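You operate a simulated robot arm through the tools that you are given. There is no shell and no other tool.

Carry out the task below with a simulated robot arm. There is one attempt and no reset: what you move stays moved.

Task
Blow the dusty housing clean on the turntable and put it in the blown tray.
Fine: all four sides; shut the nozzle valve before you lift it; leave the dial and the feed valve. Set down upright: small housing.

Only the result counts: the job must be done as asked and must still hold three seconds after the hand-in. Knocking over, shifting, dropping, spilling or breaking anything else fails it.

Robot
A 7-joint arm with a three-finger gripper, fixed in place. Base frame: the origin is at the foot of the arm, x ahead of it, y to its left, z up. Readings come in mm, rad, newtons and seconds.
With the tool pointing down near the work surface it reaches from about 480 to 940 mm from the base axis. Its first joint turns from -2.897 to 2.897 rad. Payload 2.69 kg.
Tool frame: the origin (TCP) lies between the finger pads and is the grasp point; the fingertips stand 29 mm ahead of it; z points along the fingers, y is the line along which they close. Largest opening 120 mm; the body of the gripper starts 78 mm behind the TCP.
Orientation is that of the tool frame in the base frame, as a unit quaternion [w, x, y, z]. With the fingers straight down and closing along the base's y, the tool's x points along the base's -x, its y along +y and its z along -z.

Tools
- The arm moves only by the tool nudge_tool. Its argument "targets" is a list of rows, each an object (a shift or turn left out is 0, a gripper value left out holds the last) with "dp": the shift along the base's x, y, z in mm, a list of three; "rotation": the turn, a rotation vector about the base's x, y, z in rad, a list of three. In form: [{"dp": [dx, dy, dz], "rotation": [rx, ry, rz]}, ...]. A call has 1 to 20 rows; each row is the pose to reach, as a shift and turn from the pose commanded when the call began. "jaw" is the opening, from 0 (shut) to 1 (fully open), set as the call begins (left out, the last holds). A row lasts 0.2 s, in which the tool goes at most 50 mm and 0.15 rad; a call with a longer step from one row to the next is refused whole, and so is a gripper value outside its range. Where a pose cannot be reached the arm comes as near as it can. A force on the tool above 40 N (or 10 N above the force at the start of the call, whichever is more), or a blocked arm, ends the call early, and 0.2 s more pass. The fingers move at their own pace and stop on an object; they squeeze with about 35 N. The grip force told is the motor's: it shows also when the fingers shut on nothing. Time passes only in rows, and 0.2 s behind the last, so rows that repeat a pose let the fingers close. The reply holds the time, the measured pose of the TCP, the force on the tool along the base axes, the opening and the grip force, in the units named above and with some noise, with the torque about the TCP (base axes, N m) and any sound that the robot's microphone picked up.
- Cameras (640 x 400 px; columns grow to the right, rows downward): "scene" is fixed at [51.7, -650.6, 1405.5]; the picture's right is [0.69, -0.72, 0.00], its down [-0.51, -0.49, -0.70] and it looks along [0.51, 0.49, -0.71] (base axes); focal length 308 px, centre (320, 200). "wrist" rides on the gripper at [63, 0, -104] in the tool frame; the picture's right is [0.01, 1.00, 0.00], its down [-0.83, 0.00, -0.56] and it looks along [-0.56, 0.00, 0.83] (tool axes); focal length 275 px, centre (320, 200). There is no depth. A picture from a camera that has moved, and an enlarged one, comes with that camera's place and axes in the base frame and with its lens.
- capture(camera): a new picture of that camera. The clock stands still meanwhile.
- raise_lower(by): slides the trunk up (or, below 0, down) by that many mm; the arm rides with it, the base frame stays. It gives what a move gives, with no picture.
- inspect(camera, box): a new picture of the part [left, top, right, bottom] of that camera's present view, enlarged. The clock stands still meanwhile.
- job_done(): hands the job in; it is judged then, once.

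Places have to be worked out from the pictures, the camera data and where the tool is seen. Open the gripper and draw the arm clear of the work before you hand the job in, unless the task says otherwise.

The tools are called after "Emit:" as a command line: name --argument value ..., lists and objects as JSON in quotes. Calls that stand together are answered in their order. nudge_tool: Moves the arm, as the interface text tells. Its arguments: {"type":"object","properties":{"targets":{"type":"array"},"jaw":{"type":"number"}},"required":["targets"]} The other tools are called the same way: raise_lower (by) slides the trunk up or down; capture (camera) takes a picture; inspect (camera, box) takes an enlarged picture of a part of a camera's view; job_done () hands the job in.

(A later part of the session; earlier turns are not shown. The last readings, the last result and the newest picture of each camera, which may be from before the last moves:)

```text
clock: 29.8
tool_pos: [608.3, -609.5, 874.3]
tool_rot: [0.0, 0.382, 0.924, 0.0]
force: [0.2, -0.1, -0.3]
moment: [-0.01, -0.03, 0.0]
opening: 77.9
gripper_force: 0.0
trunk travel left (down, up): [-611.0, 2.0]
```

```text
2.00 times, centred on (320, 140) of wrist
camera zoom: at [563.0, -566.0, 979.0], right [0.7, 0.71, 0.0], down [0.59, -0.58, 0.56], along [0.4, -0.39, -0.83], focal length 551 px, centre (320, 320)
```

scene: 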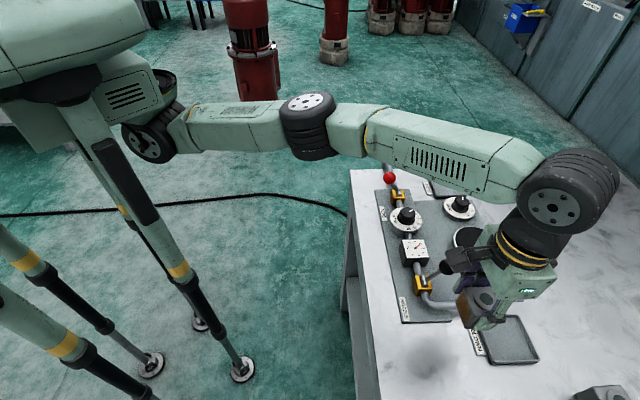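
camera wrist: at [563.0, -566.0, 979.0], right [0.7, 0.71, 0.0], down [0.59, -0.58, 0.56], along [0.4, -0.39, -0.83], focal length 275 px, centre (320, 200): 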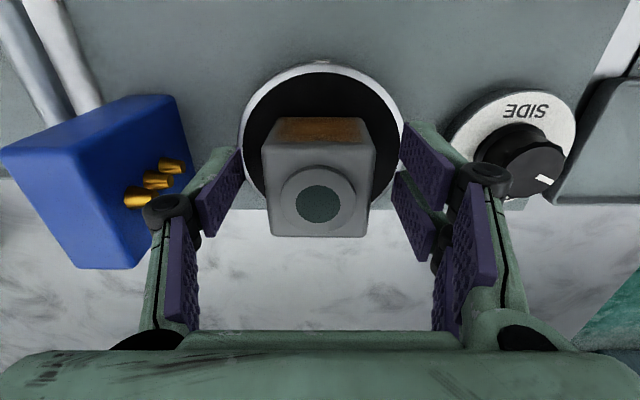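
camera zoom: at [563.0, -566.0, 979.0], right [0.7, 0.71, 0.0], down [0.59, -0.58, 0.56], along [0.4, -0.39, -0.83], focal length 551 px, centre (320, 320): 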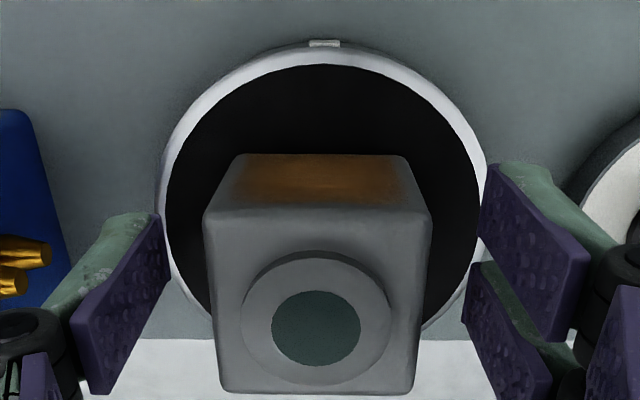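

The disc centre is at v≈866, the housing at ≈861. I'll tilt the tool 0.2 rad about its closing axis (fingers outward), re-grip, and shift it 5 mm to centre — also testing the tilted grasp.

Emit:
nudge_tool --targets '[{"dp": [0, 0, 0], "rotation": [-0.0707, -0.0707, 0]}, {"dp": [0, 0, 0], "rotation": [-0.141, -0.141, 0]}, {"dp": [0, 0, 0], "rotation": [-0.141, -0.141, 0]}]'

Emit:
nudge_tool --targets '[{"dp": [0, 0, 0]}, {"dp": [0, 0, 0]}, {"dp": [0, 0, 0]}, {"dp": [0, 0, 0]}, {"dp": [0, 0, 0]}]' --jaw 0

Emit:
inspect --camera "scene" --box '[430, 170, 530, 290]'

```text
clock: 30.6
tool_pos: [607.9, -609.6, 875.3]
tool_rot: [0.092, 0.38, 0.919, -0.038]
force: [0.2, 0.2, 0.7]
moment: [0.01, -0.03, 0.03]
opening: 78.1
gripper_force: 0.1
trunk travel left (down, up): [-611.0, 2.0]
```

```text
clock: 31.8
tool_pos: [607.4, -609.3, 875.2]
tool_rot: [0.092, 0.38, 0.92, -0.038]
force: [-1.1, -0.8, 1.0]
moment: [-0.05, 0.03, 0.01]
opening: 49.7
gripper_force: 34.9
trunk travel left (down, up): [-611.0, 2.0]
```

```text
3.33 times, centred on (480, 230) of scene
camera zoom: at [51.7, -650.6, 1405.5], right [0.69, -0.72, 0.0], down [-0.51, -0.49, -0.7], along [0.51, 0.49, -0.71], focal length 1026 px, centre (-213, 100)
```

zoom: 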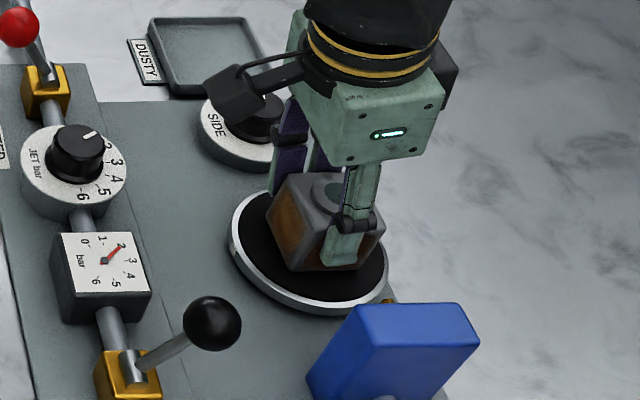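

The tilt leans the fingertips outward as intended. I lift 5 mm, shift 5 mm outward, and lower again.

Emit:
nudge_tool --targets '[{"dp": [0, 0, 3]}, {"dp": [0, 0, 6]}, {"dp": [4, -4, 6]}, {"dp": [4, -4, 3]}, {"dp": [4, -4, 0]}, {"dp": [4, -4, -1.5]}]'

```text
clock: 33.2
tool_pos: [613.2, -612.5, 875.2]
tool_rot: [0.094, 0.38, 0.92, -0.039]
force: [2.6, -2.6, 9.7]
moment: [-0.13, -0.12, 0.02]
opening: 49.5
gripper_force: 35.2
trunk travel left (down, up): [-611.0, 2.0]
```

It stands again at v≈866.7, u≈0. I relieve and release.

Emit:
nudge_tool --targets '[{"dp": [0, 0, 1.3]}, {"dp": [0, 0, 1.3]}]'

Emit:
nudge_tool --targets '[{"dp": [0, 0, 0]}, {"dp": [0, 0, 0]}, {"dp": [0, 0, 0]}, {"dp": [0, 0, 0]}]' --jaw 0.65

Emit:
capture --camera "wrist"

```text
clock: 33.8
tool_pos: [612.2, -612.7, 875.5]
tool_rot: [0.092, 0.38, 0.92, -0.038]
force: [3.0, -3.4, 7.5]
moment: [-0.19, -0.13, -0.01]
opening: 49.7
gripper_force: 34.7
trunk travel left (down, up): [-611.0, 2.0]
```

```text
clock: 34.8
tool_pos: [613.1, -613.0, 873.7]
tool_rot: [0.092, 0.38, 0.919, -0.039]
force: [0.2, -0.6, 0.5]
moment: [0.0, -0.03, 0.0]
opening: 77.8
gripper_force: 0.0
trunk travel left (down, up): [-611.0, 2.0]
```

```text
taken
camera wrist: at [554.1, -556.1, 964.3], right [0.7, 0.71, 0.0], down [0.5, -0.5, 0.71], along [0.5, -0.5, -0.7], focal length 275 px, centre (320, 200)
```

wrist: 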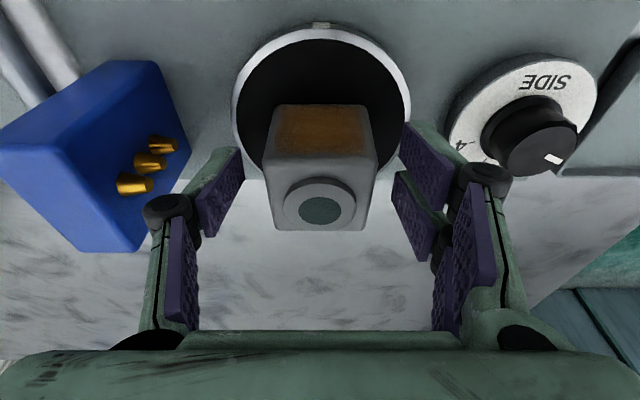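

Released and stable. I withdraw upward, untilt, and move to view the nozzle lever ball from above.

Emit:
nudge_tool --targets '[{"dp": [0, 0, 25]}, {"dp": [-14, 14, 50]}, {"dp": [-35, 35, 70], "rotation": [0.0707, 0.0707, 0]}, {"dp": [-64, 64, 90], "rotation": [0.141, 0.141, 0]}, {"dp": [-100, 52, 92], "rotation": [0.141, 0.141, 0]}, {"dp": [-138, 41, 92], "rotation": [0.141, 0.141, 0]}, {"dp": [-177, 30, 92], "rotation": [0.141, 0.141, 0]}, {"dp": [-177, 30, 92], "rotation": [0.141, 0.141, 0]}]'

Emit:
capture --camera "wrist"

Emit:
inspect --camera "scene" --box '[380, 180, 540, 320]'

```text
clock: 36.6
tool_pos: [435.1, -582.4, 967.2]
tool_rot: [0.0, 0.382, 0.924, 0.0]
force: [-0.3, -0.5, 0.0]
moment: [0.01, 0.0, 0.02]
opening: 78.0
gripper_force: 0.2
trunk travel left (down, up): [-611.0, 2.0]
```

```text
taken
camera wrist: at [390.0, -538.8, 1070.5], right [0.7, 0.71, 0.0], down [0.59, -0.58, 0.56], along [0.4, -0.39, -0.83], focal length 275 px, centre (320, 200)
```

wrist: 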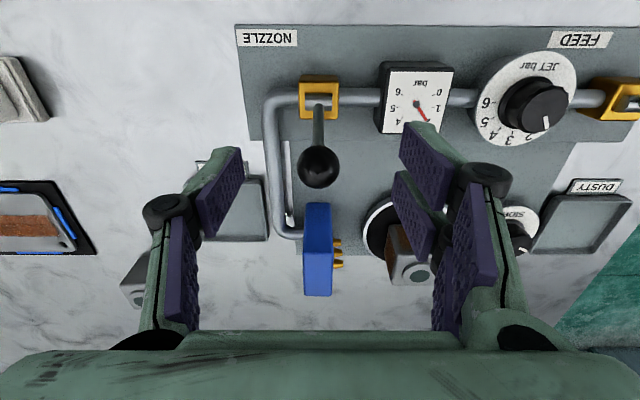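

```text
2.86 times, centred on (460, 250) of scene
camera zoom: at [51.7, -650.6, 1405.5], right [0.69, -0.72, 0.0], down [-0.51, -0.49, -0.7], along [0.51, 0.49, -0.71], focal length 879 px, centre (-80, 57)
```

zoom: 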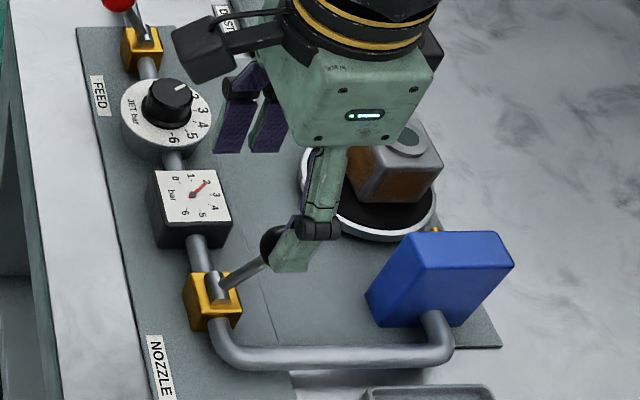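

The ball is at about u=-106, v=746, z≈898. I move above it and descend with the jaws 60 mm open.

Emit:
nudge_tool --targets '[{"dp": [8, -10, 0]}, {"dp": [17, -20, 0]}, {"dp": [17, -20, -25]}, {"dp": [17, -20, -50]}, {"dp": [17, -20, -69]}, {"dp": [17, -20, -69]}]' --jaw 0.5

Emit:
capture --camera "wrist"

Emit:
inspect --camera "scene" --box '[390, 200, 530, 320]'

```text
clock: 38.0
tool_pos: [452.3, -604.6, 898.9]
tool_rot: [0.0, 0.383, 0.924, 0.001]
force: [-0.4, 0.1, -0.8]
moment: [-0.01, -0.02, 0.01]
opening: 60.1
gripper_force: 0.2
trunk travel left (down, up): [-611.0, 2.0]
```

```text
taken
camera wrist: at [406.3, -560.0, 1001.6], right [0.7, 0.71, 0.0], down [0.59, -0.58, 0.56], along [0.4, -0.39, -0.83], focal length 275 px, centre (320, 200)
```

wrist: 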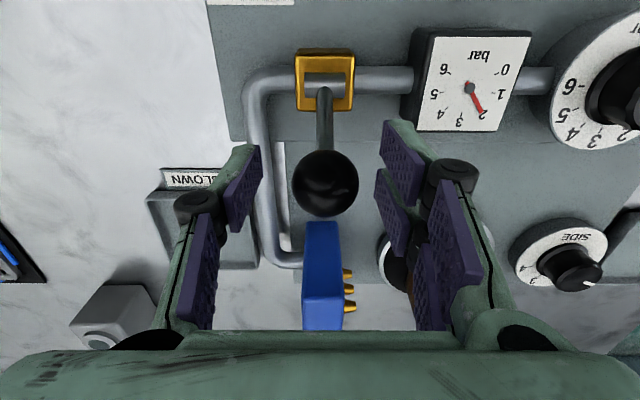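

```text
3.33 times, centred on (460, 260) of scene
camera zoom: at [51.7, -650.6, 1405.5], right [0.69, -0.72, 0.0], down [-0.51, -0.49, -0.7], along [0.51, 0.49, -0.71], focal length 1026 px, centre (-147, 0)
```

zoom: 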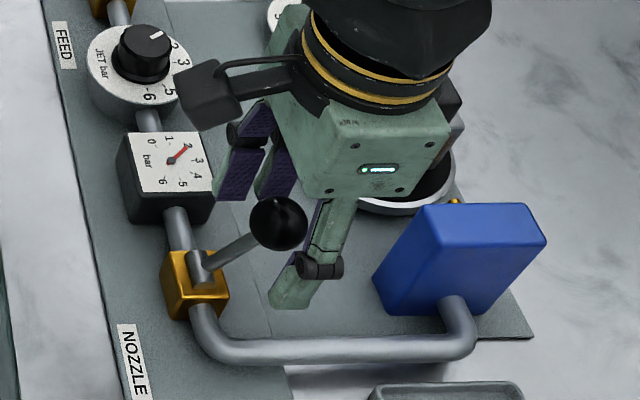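

The ball sits between the fingers at the TCP. I close on it.

Emit:
nudge_tool --targets '[{"dp": [1, 2, 0]}, {"dp": [1, 2, 0]}, {"dp": [1, 2, 0]}, {"dp": [1, 2, 0]}, {"dp": [1, 2, 0]}]' --jaw 0

```text
clock: 39.2
tool_pos: [453.9, -602.1, 897.9]
tool_rot: [0.0, 0.383, 0.924, 0.0]
force: [-0.9, -3.0, 0.2]
moment: [-0.14, -0.01, 0.03]
opening: 29.9
gripper_force: 45.3
trunk travel left (down, up): [-611.0, 2.0]
```

Gripped (30 mm ball). I swing the lever toward the robot along its arc to open the nozzle valve.

Emit:
nudge_tool --targets '[{"dp": [-6, 6, 3]}, {"dp": [-15, 15, 6]}, {"dp": [-24, 24, 7]}, {"dp": [-33, 33, 6]}, {"dp": [-42, 42, 3]}, {"dp": [-48, 48, 0]}, {"dp": [-48, 48, 0]}]'

Emit:
inspect --camera "scene" --box '[390, 200, 530, 320]'

Emit:
capture --camera "wrist"

```text
clock: 40.5
tool_pos: [423.2, -550.9, 898.1]
tool_rot: [0.002, 0.372, 0.928, 0.015]
force: [13.7, 16.5, 2.8]
moment: [0.06, 0.06, 0.48]
opening: 0.0
gripper_force: 28.4
trunk travel left (down, up): [-611.0, 2.0]
stopped in row 6: the force on the tool passed its limit at 56 N (the readings are from after the stop); the commanded pose is now the measured one
```

```text
3.33 times, centred on (460, 260) of scene
camera zoom: at [51.7, -650.6, 1405.5], right [0.69, -0.72, 0.0], down [-0.51, -0.49, -0.7], along [0.51, 0.49, -0.71], focal length 1026 px, centre (-147, 0)
```

zoom: 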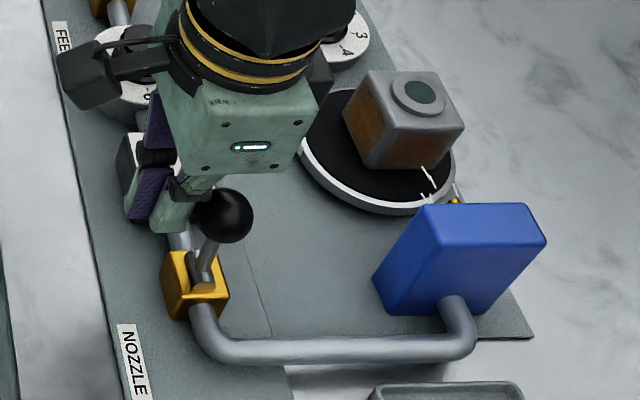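

```text
taken
camera wrist: at [375.6, -510.9, 1003.1], right [0.69, 0.73, 0.03], down [0.59, -0.59, 0.55], along [0.42, -0.36, -0.83], focal length 275 px, centre (320, 200)
```

wrist: 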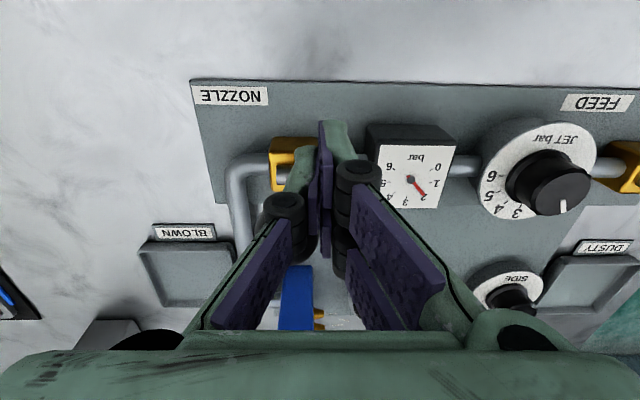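

The ball slipped out of the pads; the lever now stands near upright with the jet already blowing, and my closed fingers are beside it, pressed by it. I lift straight up to clear and then look.

Emit:
nudge_tool --targets '[{"dp": [4, 4, 10]}, {"dp": [4, 4, 30]}, {"dp": [4, 4, 55]}, {"dp": [4, 4, 75]}, {"dp": [4, 4, 75]}]'

Emit:
inspect --camera "scene" --box '[390, 200, 530, 320]'

Emit:
capture --camera "wrist"

```text
clock: 41.7
tool_pos: [423.0, -547.5, 975.2]
tool_rot: [0.002, 0.376, 0.927, 0.013]
force: [-0.2, 0.0, -0.1]
moment: [0.04, -0.01, -0.04]
opening: 0.2
gripper_force: 28.8
trunk travel left (down, up): [-611.0, 2.0]
```

```text
3.33 times, centred on (460, 260) of scene
camera zoom: at [51.7, -650.6, 1405.5], right [0.69, -0.72, 0.0], down [-0.51, -0.49, -0.7], along [0.51, 0.49, -0.71], focal length 1026 px, centre (-147, 0)
```

zoom: 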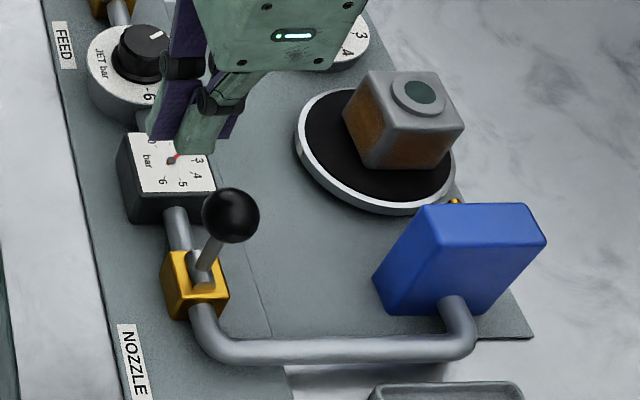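

```text
taken
camera wrist: at [376.1, -507.7, 1078.7], right [0.69, 0.72, 0.03], down [0.59, -0.59, 0.55], along [0.41, -0.37, -0.83], focal length 275 px, centre (320, 200)
```

wrist: 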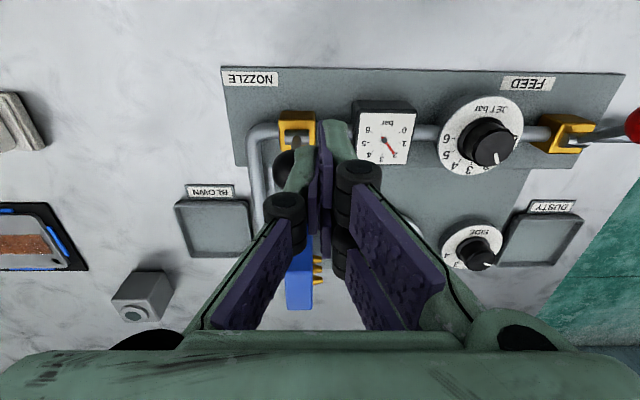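

The lever is now about upright (ball near v=716, z≈908) – half way. I'll go behind it with closed fingers (v≈760), straighten the small tilt, descend, and push it toward the robot.

Emit:
nudge_tool --targets '[{"dp": [14, -21, 5], "rotation": [-0.0226, 0.0135, -0.012]}, {"dp": [28, -43, 5], "rotation": [-0.0226, 0.0135, -0.012]}, {"dp": [41, -65, 5], "rotation": [-0.0226, 0.0135, -0.012]}, {"dp": [41, -65, -15], "rotation": [-0.0226, 0.0135, -0.012]}, {"dp": [41, -65, -40], "rotation": [-0.0226, 0.0135, -0.012]}, {"dp": [41, -65, -63], "rotation": [-0.0226, 0.0135, -0.012]}, {"dp": [41, -65, -63], "rotation": [-0.0226, 0.0135, -0.012]}]' --jaw 0

Emit:
inspect --camera "scene" --box '[390, 200, 530, 320]'

Emit:
capture --camera "wrist"

```text
clock: 43.3
tool_pos: [464.5, -612.6, 910.2]
tool_rot: [0.001, 0.381, 0.924, 0.0]
force: [0.0, 0.3, -0.2]
moment: [0.01, 0.03, 0.03]
opening: 0.0
gripper_force: 28.3
trunk travel left (down, up): [-611.0, 2.0]
```

```text
3.33 times, centred on (460, 260) of scene
camera zoom: at [51.7, -650.6, 1405.5], right [0.69, -0.72, 0.0], down [-0.51, -0.49, -0.7], along [0.51, 0.49, -0.71], focal length 1026 px, centre (-147, 0)
```

zoom: 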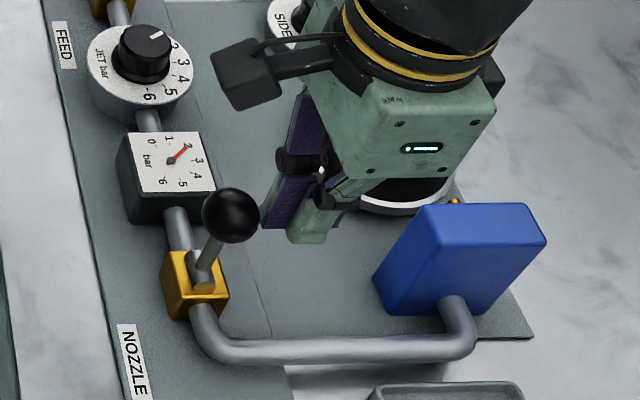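

```text
taken
camera wrist: at [419.1, -570.0, 1014.5], right [0.7, 0.71, 0.0], down [0.59, -0.58, 0.56], along [0.4, -0.39, -0.83], focal length 275 px, centre (320, 200)
```

wrist: 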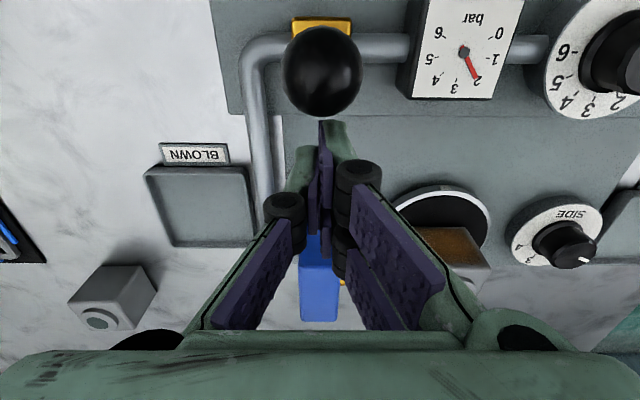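

Aligned behind the ball. I push toward the robot (-v) by about 57 mm in small steps.

Emit:
nudge_tool --targets '[{"dp": [-7, 7, 0]}, {"dp": [-14, 14, 0]}, {"dp": [-20, 20, 0]}, {"dp": [-25, 25, 0]}, {"dp": [-30, 30, -1]}, {"dp": [-35, 35, -2]}, {"dp": [-40, 40, -3]}]'

Emit:
inspect --camera "scene" --box '[390, 200, 530, 320]'

```text
clock: 44.8
tool_pos: [435.0, -582.8, 911.1]
tool_rot: [0.007, 0.376, 0.927, -0.007]
force: [6.8, -10.4, -0.9]
moment: [-0.39, -0.05, 0.09]
opening: 0.3
gripper_force: 28.5
trunk travel left (down, up): [-611.0, 2.0]
stopped in row 7: the force on the tool passed its limit at 49 N (the readings are from after the stop); the commanded pose is now the measured one
```

```text
3.33 times, centred on (460, 260) of scene
camera zoom: at [51.7, -650.6, 1405.5], right [0.69, -0.72, 0.0], down [-0.51, -0.49, -0.7], along [0.51, 0.49, -0.71], focal length 1026 px, centre (-147, 0)
```

zoom: 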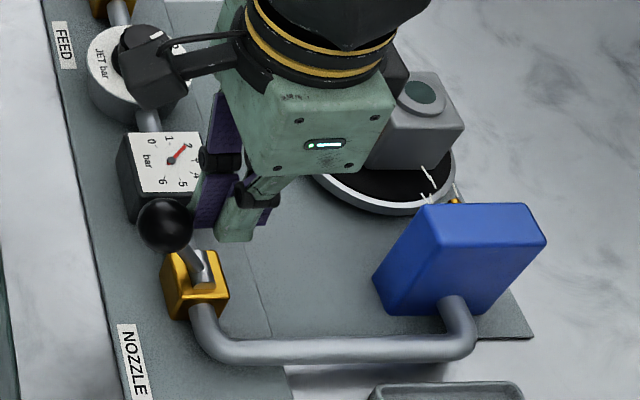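

The lever now leans fully toward the robot (ball v≈681) and the jet blows on the housing; the nozzle-facing side already looks clean. I back off and rise.

Emit:
nudge_tool --targets '[{"dp": [8, -8, 0]}, {"dp": [14, -14, 10]}, {"dp": [14, -14, 40]}, {"dp": [14, -14, 65]}, {"dp": [14, -14, 65]}]'

Emit:
capture --camera "scene"

Emit:
inspect --camera "scene" --box '[390, 190, 530, 310]'

Emit:
capture --camera "wrist"

```text
clock: 46.0
tool_pos: [448.1, -595.8, 978.3]
tool_rot: [0.006, 0.377, 0.926, -0.006]
force: [-0.1, -0.6, -0.4]
moment: [-0.01, 0.02, -0.02]
opening: 0.0
gripper_force: 28.6
trunk travel left (down, up): [-611.0, 2.0]
```

```text
taken
```

scene: 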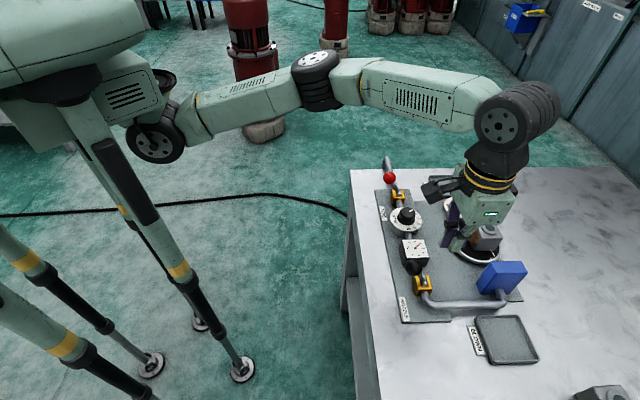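

```text
3.33 times, centred on (460, 250) of scene
camera zoom: at [51.7, -650.6, 1405.5], right [0.69, -0.72, 0.0], down [-0.51, -0.49, -0.7], along [0.51, 0.49, -0.71], focal length 1026 px, centre (-147, 33)
```

zoom: 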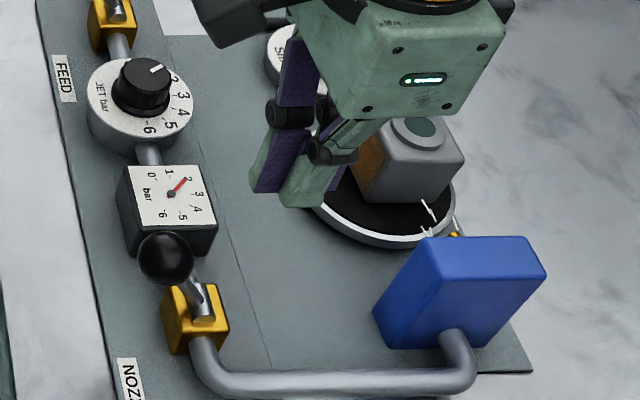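

```text
taken
camera wrist: at [401.8, -550.7, 1081.3], right [0.69, 0.72, -0.01], down [0.59, -0.57, 0.57], along [0.41, -0.4, -0.82], focal length 275 px, centre (320, 200)
```

wrist: 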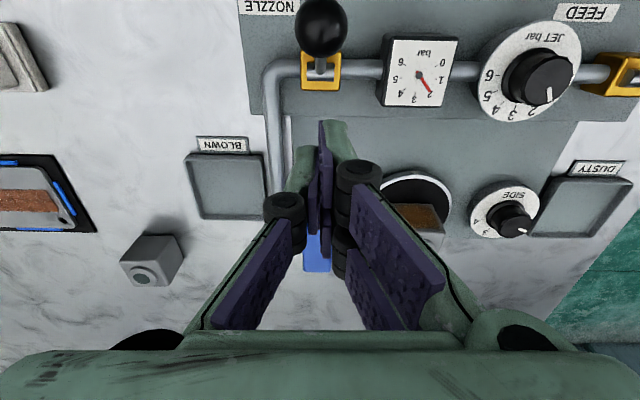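

The nozzle-facing side is clean. The SIDE knob centre works out as u≈111, v≈865 (x≈691, y≈-533), labels 45° apart clockwise seen from above, pointer at 1. I move toward it with the jaws opening.

Emit:
nudge_tool --targets '[{"dp": [32, 19, 0], "rotation": [0.0156, 0.0066, 0]}, {"dp": [64, 38, 0], "rotation": [0.0156, 0.0066, 0]}, {"dp": [96, 58, 0], "rotation": [0.0156, 0.0066, 0]}, {"dp": [128, 77, 0], "rotation": [0.0156, 0.0066, 0]}, {"dp": [160, 97, -5], "rotation": [0.0156, 0.0066, 0]}, {"dp": [192, 116, -15], "rotation": [0.0156, 0.0066, 0]}, {"dp": [192, 116, -18], "rotation": [0.0156, 0.0066, 0]}]' --jaw 0.5

Emit:
nudge_tool --targets '[{"dp": [0, 0, 0], "rotation": [0, 0, 0.13]}, {"dp": [0, 0, 0], "rotation": [0, 0, 0.26]}, {"dp": [0, 0, 0], "rotation": [0, 0, 0.39]}, {"dp": [0, 0, 0], "rotation": [0, 0, 0.52]}, {"dp": [0, 0, 0], "rotation": [0, 0, 0.65]}, {"dp": [0, 0, 0], "rotation": [0, 0, 0.773]}, {"dp": [0, 0, 0], "rotation": [0, 0, 0.773]}]'

Emit:
capture --camera "wrist"

```text
clock: 47.6
tool_pos: [638.6, -477.7, 958.7]
tool_rot: [0.0, 0.377, 0.926, 0.0]
force: [0.4, -0.2, -0.2]
moment: [-0.01, -0.01, 0.04]
opening: 60.0
gripper_force: 0.0
trunk travel left (down, up): [-611.0, 2.0]
```

```text
clock: 49.2
tool_pos: [640.2, -478.9, 958.4]
tool_rot: [0.0, -0.002, 1.0, 0.0]
force: [0.2, 0.1, 0.2]
moment: [0.0, 0.0, 0.02]
opening: 60.2
gripper_force: 0.1
trunk travel left (down, up): [-611.0, 2.0]
```

```text
taken
camera wrist: at [576.3, -480.3, 1062.6], right [-0.01, 1.0, 0.0], down [0.83, 0.01, 0.56], along [0.56, 0.0, -0.83], focal length 275 px, centre (320, 200)
```

wrist: 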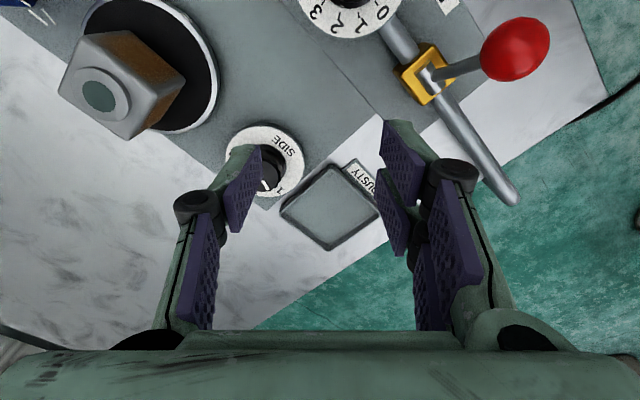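

Yaw is 0. I move over the knob at z≈905 and look.

Emit:
nudge_tool --targets '[{"dp": [17, -18, -15]}, {"dp": [34, -36, -35]}, {"dp": [51, -54, -53]}, {"dp": [51, -54, -53]}]'

Emit:
capture --camera "wrist"

Emit:
inspect --camera "scene" --box '[410, 160, 530, 270]'

```text
clock: 50.2
tool_pos: [689.5, -534.3, 906.4]
tool_rot: [0.0, 0.0, 1.0, 0.0]
force: [-0.6, -0.2, 0.7]
moment: [0.01, -0.05, -0.01]
opening: 60.1
gripper_force: 0.0
trunk travel left (down, up): [-611.0, 2.0]
```

```text
taken
camera wrist: at [626.3, -535.4, 1010.2], right [0.0, 1.0, 0.0], down [0.83, 0.0, 0.56], along [0.56, 0.0, -0.83], focal length 275 px, centre (320, 200)
```

wrist: 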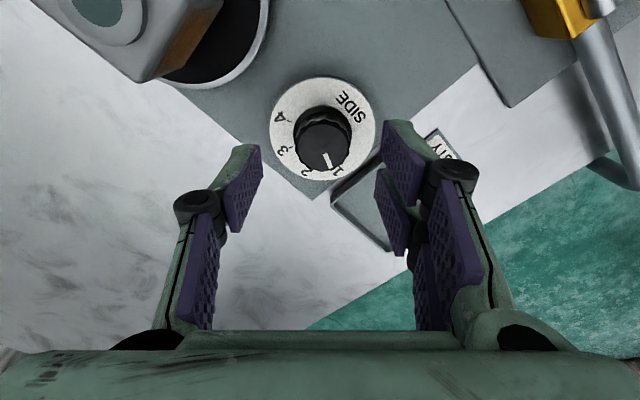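

```text
3.64 times, centred on (470, 215) of scene
camera zoom: at [51.7, -650.6, 1405.5], right [0.69, -0.72, 0.0], down [-0.51, -0.49, -0.7], along [0.51, 0.49, -0.71], focal length 1119 px, centre (-226, 146)
```

zoom: 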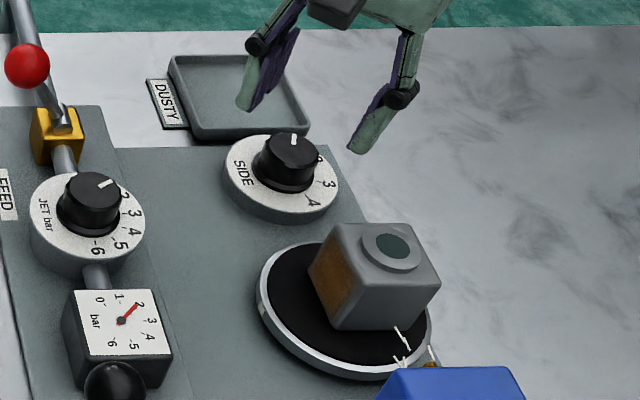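

The knob is centred under the tool (within 2 mm). I lower to z≈862 around the knob.

Emit:
nudge_tool --targets '[{"dp": [2, 0, -15]}, {"dp": [2, 0, -30]}, {"dp": [2, 0, -40]}, {"dp": [2, 0, -44]}, {"dp": [2, 0, -44]}]'

Emit:
inspect --camera "scene" --box '[420, 160, 520, 250]'

Emit:
capture --camera "wrist"

```text
clock: 51.4
tool_pos: [692.1, -533.0, 860.9]
tool_rot: [0.0, -0.001, 1.0, 0.001]
force: [0.9, 0.5, 0.0]
moment: [0.03, 0.02, 0.04]
opening: 60.0
gripper_force: 0.1
trunk travel left (down, up): [-611.0, 2.0]
```

```text
4.44 times, centred on (470, 205) of scene
camera zoom: at [51.7, -650.6, 1405.5], right [0.69, -0.72, 0.0], down [-0.51, -0.49, -0.7], along [0.51, 0.49, -0.71], focal length 1368 px, centre (-347, 178)
```

zoom: 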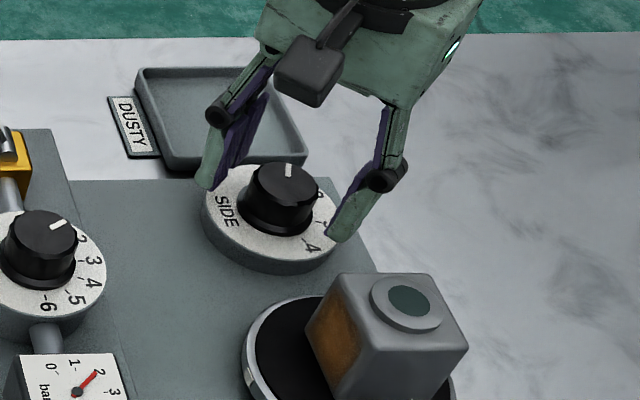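

```text
taken
camera wrist: at [628.9, -534.8, 964.8], right [-0.01, 1.0, 0.0], down [0.83, 0.0, 0.56], along [0.56, 0.0, -0.83], focal length 275 px, centre (320, 200)
```

wrist: 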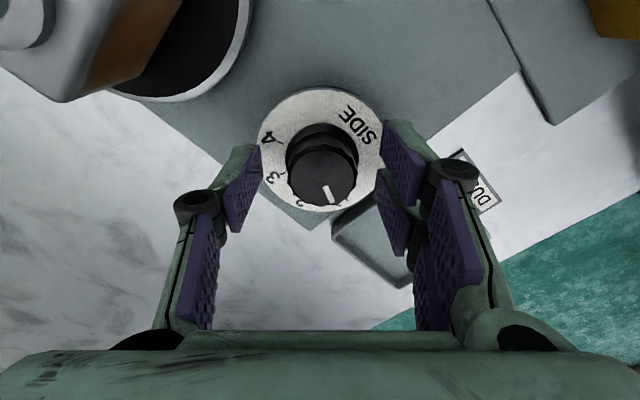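

Fingers straddle the knob. I close on it.

Emit:
nudge_tool --targets '[{"dp": [0, 0, 0]}, {"dp": [0, 0, 0]}, {"dp": [0, 0, 0]}, {"dp": [0, 0, 0]}]' --jaw 0

Emit:
capture --camera "wrist"

```text
clock: 52.4
tool_pos: [692.9, -532.8, 861.0]
tool_rot: [0.0, -0.001, 1.0, 0.001]
force: [-3.2, 10.0, -1.2]
moment: [0.52, 0.25, 0.09]
opening: 35.6
gripper_force: 41.7
trunk travel left (down, up): [-611.0, 2.0]
```

```text
taken
camera wrist: at [629.0, -534.0, 965.0], right [-0.01, 1.0, 0.0], down [0.83, 0.0, 0.56], along [0.56, 0.0, -0.83], focal length 275 px, centre (320, 200)
```

wrist: 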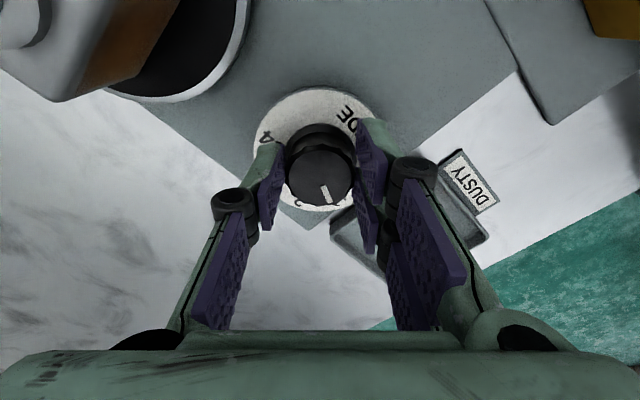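

Gripped at 35.6 mm and well centred. I turn it 45° clockwise (seen from above) toward 2.

Emit:
nudge_tool --targets '[{"dp": [0, 1.5, 0]}, {"dp": [0, 1.5, 0], "rotation": [0, 0, -0.1]}, {"dp": [0, 1.5, 0], "rotation": [0, 0, -0.2]}, {"dp": [0, 1.5, 0], "rotation": [0, 0, -0.3]}, {"dp": [0, 1.5, 0], "rotation": [0, 0, -0.4]}, {"dp": [0, 1.5, 0], "rotation": [0, 0, -0.5]}, {"dp": [0, 1.5, 0], "rotation": [0, 0, -0.6]}, {"dp": [0, 1.5, 0], "rotation": [0, 0, -0.7]}, {"dp": [0, 1.5, 0], "rotation": [0, 0, -0.785]}, {"dp": [0, 1.5, 0], "rotation": [0, 0, -0.785]}]'

Emit:
capture --camera "wrist"

Emit:
inspect --camera "scene" --box '[410, 160, 530, 290]'

```text
clock: 54.6
tool_pos: [693.6, -528.5, 861.8]
tool_rot: [-0.001, 0.381, 0.925, 0.001]
force: [5.4, 27.9, -9.1]
moment: [0.62, -0.46, 0.16]
opening: 35.6
gripper_force: 45.0
trunk travel left (down, up): [-611.0, 2.0]
```

```text
taken
camera wrist: at [648.8, -485.7, 965.2], right [0.7, 0.71, 0.0], down [0.59, -0.59, 0.55], along [0.4, -0.39, -0.83], focal length 275 px, centre (320, 200)
```

wrist: 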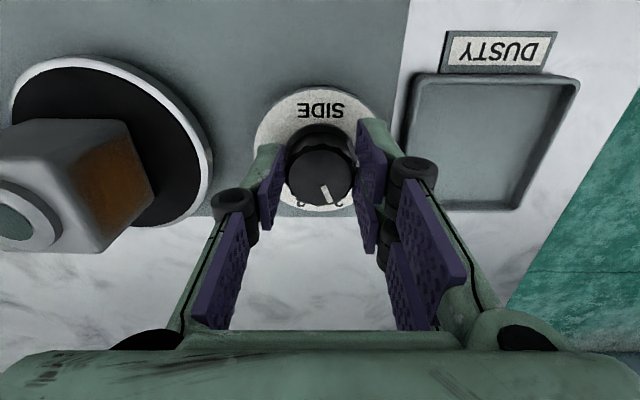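

```text
3.08 times, centred on (470, 225) of scene
camera zoom: at [51.7, -650.6, 1405.5], right [0.69, -0.72, 0.0], down [-0.51, -0.49, -0.7], along [0.51, 0.49, -0.71], focal length 947 px, centre (-142, 123)
```

zoom: 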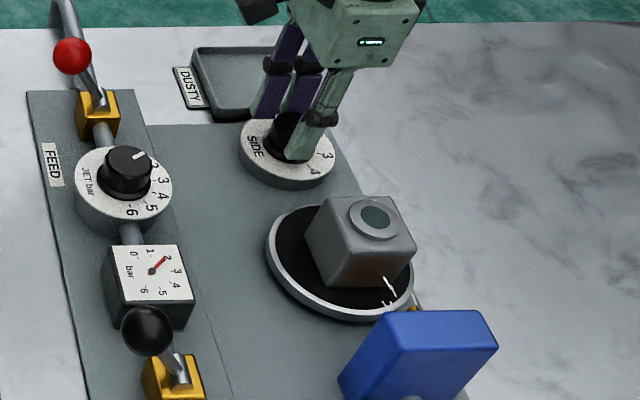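

The turntable turned with the knob: a fresh side faces the jet and the visible faces look clean. There is a 28 N side load, so I release the knob and check centring.

Emit:
nudge_tool --targets '[{"dp": [0, 0, 0]}, {"dp": [0, 0, 0]}, {"dp": [0, 0, 0]}]' --jaw 0.5

Emit:
inspect --camera "wrist" --box '[240, 80, 400, 220]'

```text
clock: 55.4
tool_pos: [690.6, -532.3, 862.4]
tool_rot: [0.0, 0.382, 0.924, -0.001]
force: [0.1, 0.4, 1.0]
moment: [-0.01, 0.0, -0.01]
opening: 60.0
gripper_force: 0.0
trunk travel left (down, up): [-611.0, 2.0]
```

```text
2.86 times, centred on (320, 150) of wrist
camera zoom: at [646.4, -488.5, 965.9], right [0.7, 0.71, 0.0], down [0.59, -0.58, 0.56], along [0.39, -0.39, -0.83], focal length 786 px, centre (320, 343)
```

zoom: 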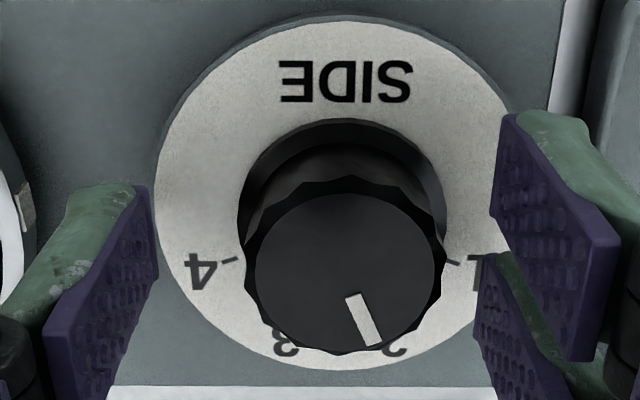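

The pointer is at 2; the knob centre is ~3.5 mm further in +u than my tool. I shift, turn back to yaw 0 with open fingers, then close again.

Emit:
nudge_tool --targets '[{"dp": [2.5, 2.5, 0]}, {"dp": [2.5, 2.5, 0], "rotation": [0, 0, 0.13]}, {"dp": [2.5, 2.5, 0], "rotation": [0, 0, 0.26]}, {"dp": [2.5, 2.5, 0], "rotation": [0, 0, 0.39]}, {"dp": [2.5, 2.5, 0], "rotation": [0, 0, 0.52]}, {"dp": [2.5, 2.5, 0], "rotation": [0, 0, 0.65]}, {"dp": [2.5, 2.5, 0], "rotation": [0, 0, 0.785]}, {"dp": [2.5, 2.5, 0], "rotation": [0, 0, 0.785]}]'

Emit:
nudge_tool --targets '[{"dp": [0, 0, 0]}, {"dp": [0, 0, 0]}, {"dp": [0, 0, 0]}, {"dp": [0, 0, 0]}]' --jaw 0

Emit:
inspect --camera "scene" --box '[420, 190, 540, 300]'

```text
clock: 57.2
tool_pos: [695.0, -529.3, 861.7]
tool_rot: [0.0, -0.001, 1.0, -0.001]
force: [0.9, -0.5, 0.5]
moment: [0.02, 0.0, -0.02]
opening: 59.9
gripper_force: 0.0
trunk travel left (down, up): [-611.0, 2.0]
```

```text
clock: 58.2
tool_pos: [693.3, -532.0, 860.8]
tool_rot: [-0.001, 0.0, 1.0, -0.001]
force: [1.1, -21.9, 0.9]
moment: [-0.78, -0.32, -0.07]
opening: 35.5
gripper_force: 41.2
trunk travel left (down, up): [-611.0, 2.0]
```

```text
3.64 times, centred on (480, 245) of scene
camera zoom: at [51.7, -650.6, 1405.5], right [0.69, -0.72, 0.0], down [-0.51, -0.49, -0.7], along [0.51, 0.49, -0.71], focal length 1119 px, centre (-262, 36)
```

zoom: 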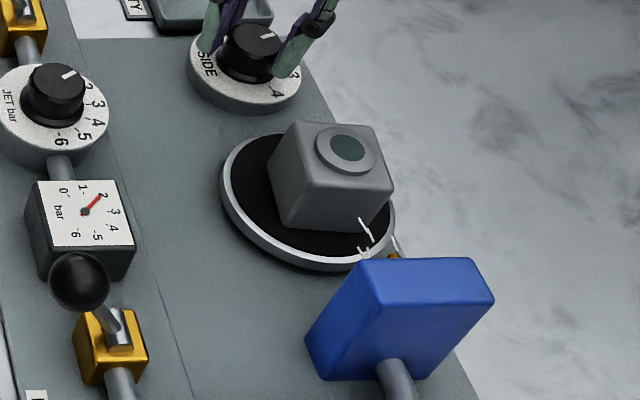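

A -22 N side load says I'm about 2 mm too far in +y; I correct that while turning 45° clockwise to 3.

Emit:
nudge_tool --targets '[{"dp": [0, -2, 0]}, {"dp": [0, -2, 0], "rotation": [0, 0, -0.1]}, {"dp": [0, -2, 0], "rotation": [0, 0, -0.2]}, {"dp": [0, -2, 0], "rotation": [0, 0, -0.3]}, {"dp": [0, -2, 0], "rotation": [0, 0, -0.4]}, {"dp": [0, -1.5, 0], "rotation": [0, 0, -0.5]}, {"dp": [0, -1, 0], "rotation": [0, 0, -0.6]}, {"dp": [0, -1, 0], "rotation": [0, 0, -0.7]}, {"dp": [0, -1, 0], "rotation": [0, 0, -0.785]}, {"dp": [0, -1, 0], "rotation": [0, 0, -0.785]}]'

Emit:
nudge_tool --targets '[{"dp": [0, 0, 0]}, {"dp": [0, 0, 0]}, {"dp": [0, 0, 0]}]' --jaw 0.5

Emit:
capture --camera "wrist"

Emit:
inspect --camera "scene" --box '[420, 190, 540, 300]'

```text
clock: 60.4
tool_pos: [696.0, -529.0, 861.2]
tool_rot: [0.0, 0.383, 0.924, 0.0]
force: [-11.4, 0.5, 3.8]
moment: [0.41, 1.01, -0.02]
opening: 35.1
gripper_force: 44.9
trunk travel left (down, up): [-611.0, 2.0]
```

```text
clock: 61.2
tool_pos: [695.8, -530.9, 861.3]
tool_rot: [0.001, 0.382, 0.924, -0.001]
force: [0.6, 0.3, 0.5]
moment: [0.01, 0.0, -0.03]
opening: 60.0
gripper_force: 0.0
trunk travel left (down, up): [-611.0, 2.0]
```

```text
taken
camera wrist: at [650.3, -486.5, 965.0], right [0.7, 0.71, 0.0], down [0.59, -0.58, 0.56], along [0.4, -0.39, -0.83], focal length 275 px, centre (320, 200)
```

wrist: 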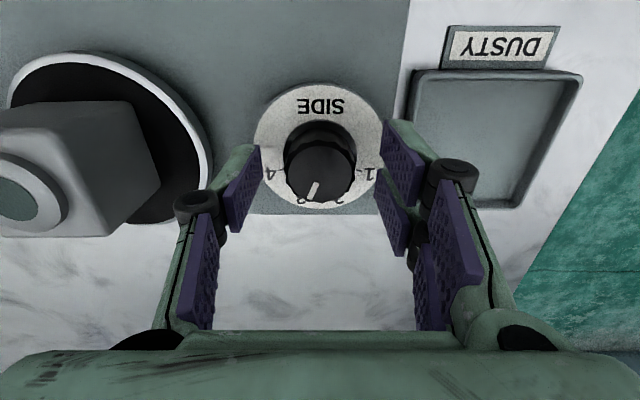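

```text
3.64 times, centred on (480, 245) of scene
camera zoom: at [51.7, -650.6, 1405.5], right [0.69, -0.72, 0.0], down [-0.51, -0.49, -0.7], along [0.51, 0.49, -0.71], focal length 1119 px, centre (-262, 36)
```

zoom: 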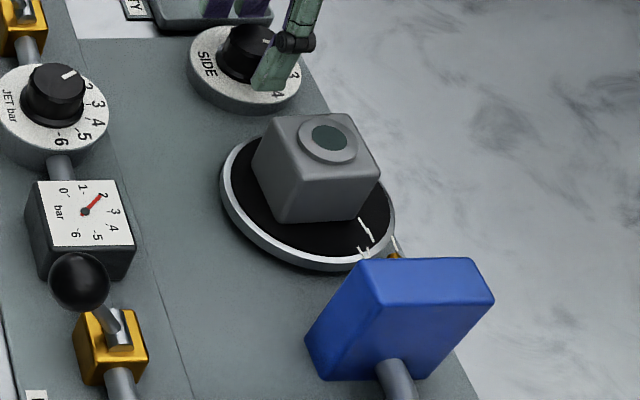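

The pointer is at 3 and all visible faces look clean. I repeat the motion for 4: back to yaw 0, shift slightly, close.

Emit:
nudge_tool --targets '[{"dp": [-1.5, 0, 0]}, {"dp": [-1.5, 0, 0], "rotation": [0, 0, 0.13]}, {"dp": [-1.5, 0, 0], "rotation": [0, 0, 0.26]}, {"dp": [-1.5, 0, 0], "rotation": [0, 0, 0.39]}, {"dp": [-1.5, 0, 0], "rotation": [0, 0, 0.52]}, {"dp": [-1.5, 0, 0], "rotation": [0, 0, 0.65]}, {"dp": [-1.5, 0, 0], "rotation": [0, 0, 0.785]}, {"dp": [-1.5, 0, 0], "rotation": [0, 0, 0.785]}]'

Emit:
nudge_tool --targets '[{"dp": [0, 0, 0]}, {"dp": [0, 0, 0]}, {"dp": [0, 0, 0]}, {"dp": [0, 0, 0]}]' --jaw 0

```text
clock: 63.0
tool_pos: [693.8, -529.8, 862.7]
tool_rot: [0.0, 0.0, 1.0, 0.0]
force: [-0.9, 0.8, 0.7]
moment: [0.03, 0.0, -0.01]
opening: 60.0
gripper_force: 0.1
trunk travel left (down, up): [-611.0, 2.0]
```

```text
clock: 64.0
tool_pos: [693.1, -532.7, 861.9]
tool_rot: [0.001, 0.001, 1.0, -0.002]
force: [4.1, -20.5, 2.2]
moment: [-0.66, -0.22, -0.07]
opening: 35.4
gripper_force: 41.5
trunk travel left (down, up): [-611.0, 2.0]
```

Similar side load as before; I correct by -2 mm in y and turn 45° clockwise to 4, then release.

Emit:
nudge_tool --targets '[{"dp": [0, -2, 0]}, {"dp": [0, -2, 0], "rotation": [0, 0, -0.1]}, {"dp": [0, -2, 0], "rotation": [0, 0, -0.2]}, {"dp": [0, -2, 0], "rotation": [0, 0, -0.3]}, {"dp": [0, -2, 0], "rotation": [0, 0, -0.4]}, {"dp": [0, -1.5, 0], "rotation": [0, 0, -0.5]}, {"dp": [0, -1, 0], "rotation": [0, 0, -0.6]}, {"dp": [0, -1, 0], "rotation": [0, 0, -0.7]}, {"dp": [0, -1, 0], "rotation": [0, 0, -0.785]}, {"dp": [0, -1, 0], "rotation": [0, 0, -0.785]}]'

Emit:
nudge_tool --targets '[{"dp": [0, 0, 0]}, {"dp": [0, 0, 0]}, {"dp": [0, 0, 0]}]' --jaw 0.5

Emit:
capture --camera "wrist"

Emit:
inspect --camera "scene" --box '[420, 190, 540, 300]'

```text
clock: 66.2
tool_pos: [695.4, -528.0, 861.9]
tool_rot: [0.0, 0.383, 0.924, 0.0]
force: [2.0, 8.8, 4.5]
moment: [0.49, 0.28, 0.5]
opening: 35.5
gripper_force: 44.7
trunk travel left (down, up): [-611.0, 2.0]
```

```text
clock: 67.0
tool_pos: [693.3, -531.4, 861.7]
tool_rot: [0.0, 0.383, 0.924, -0.001]
force: [1.1, -0.1, -0.7]
moment: [-0.04, -0.06, -0.02]
opening: 60.0
gripper_force: 0.1
trunk travel left (down, up): [-611.0, 2.0]
```

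```text
taken
camera wrist: at [648.6, -487.5, 965.1], right [0.7, 0.71, 0.0], down [0.59, -0.58, 0.56], along [0.4, -0.39, -0.83], focal length 275 px, centre (320, 200)
```

wrist: 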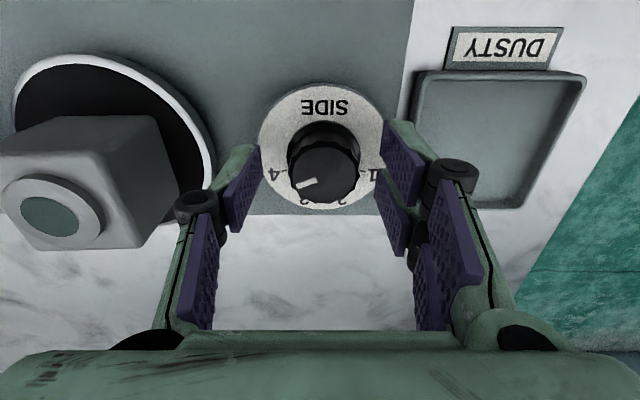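

```text
3.64 times, centred on (480, 245) of scene
camera zoom: at [51.7, -650.6, 1405.5], right [0.69, -0.72, 0.0], down [-0.51, -0.49, -0.7], along [0.51, 0.49, -0.71], focal length 1119 px, centre (-262, 36)
```

zoom: 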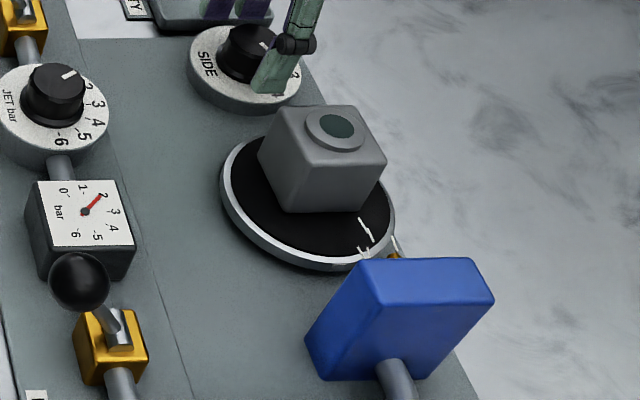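

The pointer is at 4. I check that the nozzle-facing side is clean before shutting the valve.

Emit:
inspect --camera "scene" --box '[455, 205, 515, 265]'

```text
6.67 times, centred on (485, 235) of scene
camera zoom: at [51.7, -650.6, 1405.5], right [0.69, -0.72, 0.0], down [-0.51, -0.49, -0.7], along [0.51, 0.49, -0.71], focal length 2052 px, centre (-780, -33)
```

zoom: 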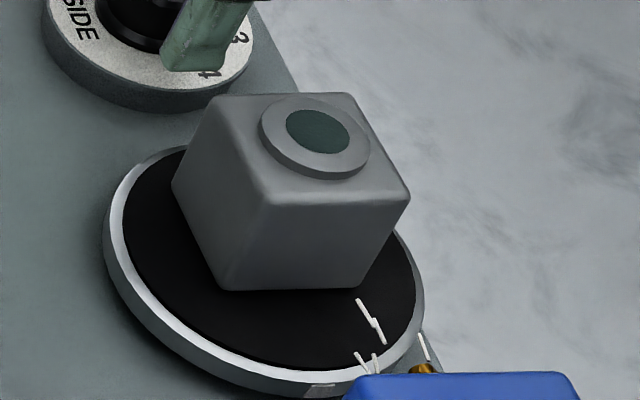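

All visible sides are clean. Now I leave the knob and travel to the robot side of the nozzle lever (u≈-105, v≈640) with jaws closing, to shut the valve.

Emit:
nudge_tool --targets '[{"dp": [0, 0, 25]}, {"dp": [0, 0, 50]}, {"dp": [-21, 21, 75]}, {"dp": [-46, 46, 98]}, {"dp": [-91, 39, 104]}, {"dp": [-136, 32, 104]}, {"dp": [-181, 25, 104]}, {"dp": [-226, 18, 104]}, {"dp": [-270, 11, 104]}, {"dp": [-315, 4, 104]}, {"dp": [-315, 4, 104]}]'

Emit:
nudge_tool --targets '[{"dp": [0, 0, 0]}, {"dp": [0, 0, 0]}, {"dp": [0, 0, 0]}, {"dp": [0, 0, 0]}]' --jaw 0

Emit:
capture --camera "wrist"

Emit:
inspect --camera "scene" --box '[390, 200, 530, 320]'

```text
clock: 69.4
tool_pos: [379.2, -528.5, 966.1]
tool_rot: [0.0, 0.382, 0.924, 0.0]
force: [0.5, -0.3, 0.0]
moment: [0.02, -0.02, -0.03]
opening: 60.1
gripper_force: 0.1
trunk travel left (down, up): [-611.0, 2.0]
```

```text
clock: 70.4
tool_pos: [379.7, -528.2, 966.8]
tool_rot: [0.0, 0.382, 0.924, 0.0]
force: [1.0, 1.1, 0.2]
moment: [0.02, -0.04, 0.0]
opening: 0.0
gripper_force: 13.5
trunk travel left (down, up): [-611.0, 2.0]
```

```text
taken
camera wrist: at [334.4, -485.1, 1069.9], right [0.7, 0.71, 0.0], down [0.59, -0.58, 0.56], along [0.4, -0.39, -0.83], focal length 275 px, centre (320, 200)
```

wrist: 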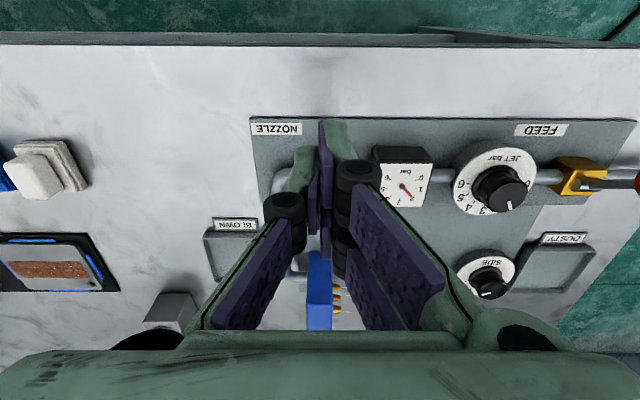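

```text
3.33 times, centred on (460, 260) of scene
camera zoom: at [51.7, -650.6, 1405.5], right [0.69, -0.72, 0.0], down [-0.51, -0.49, -0.7], along [0.51, 0.49, -0.71], focal length 1026 px, centre (-147, 0)
```

zoom: 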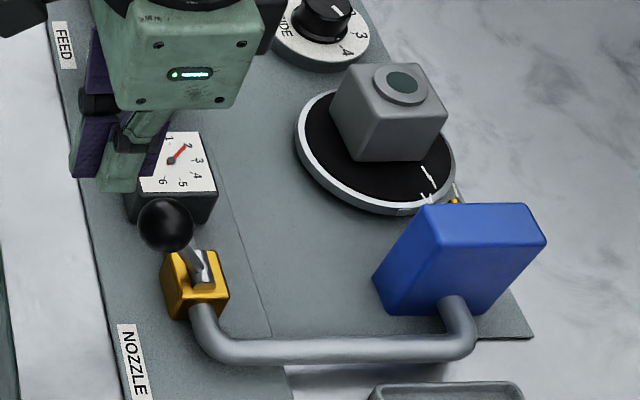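

I'm at u≈-105, v≈642; the finger pair is about ±21 mm wide in v, so I back off 18 mm more before descending to z≈912.

Emit:
nudge_tool --targets '[{"dp": [-13, 13, 0]}, {"dp": [-13, 13, -25]}, {"dp": [-13, 13, -55]}, {"dp": [-13, 13, -55]}]'

Emit:
inspect --camera "scene" --box '[370, 190, 510, 310]'

```text
clock: 71.4
tool_pos: [365.9, -516.7, 911.4]
tool_rot: [0.0, 0.382, 0.924, 0.0]
force: [-0.1, 0.0, 0.7]
moment: [0.02, 0.02, -0.02]
opening: 0.0
gripper_force: 28.4
trunk travel left (down, up): [-611.0, 2.0]
```

```text
3.33 times, centred on (440, 250) of scene
camera zoom: at [51.7, -650.6, 1405.5], right [0.69, -0.72, 0.0], down [-0.51, -0.49, -0.7], along [0.51, 0.49, -0.71], focal length 1026 px, centre (-80, 33)
```

zoom: 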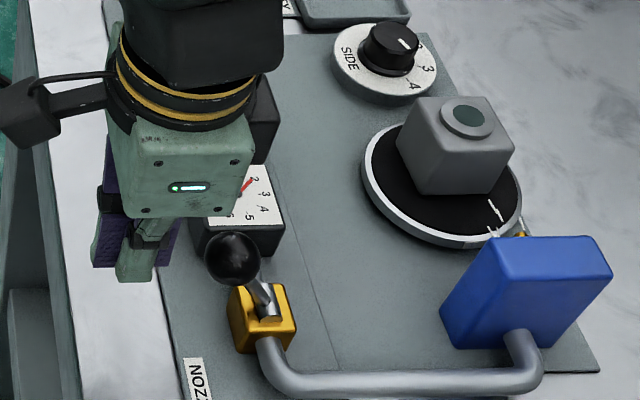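

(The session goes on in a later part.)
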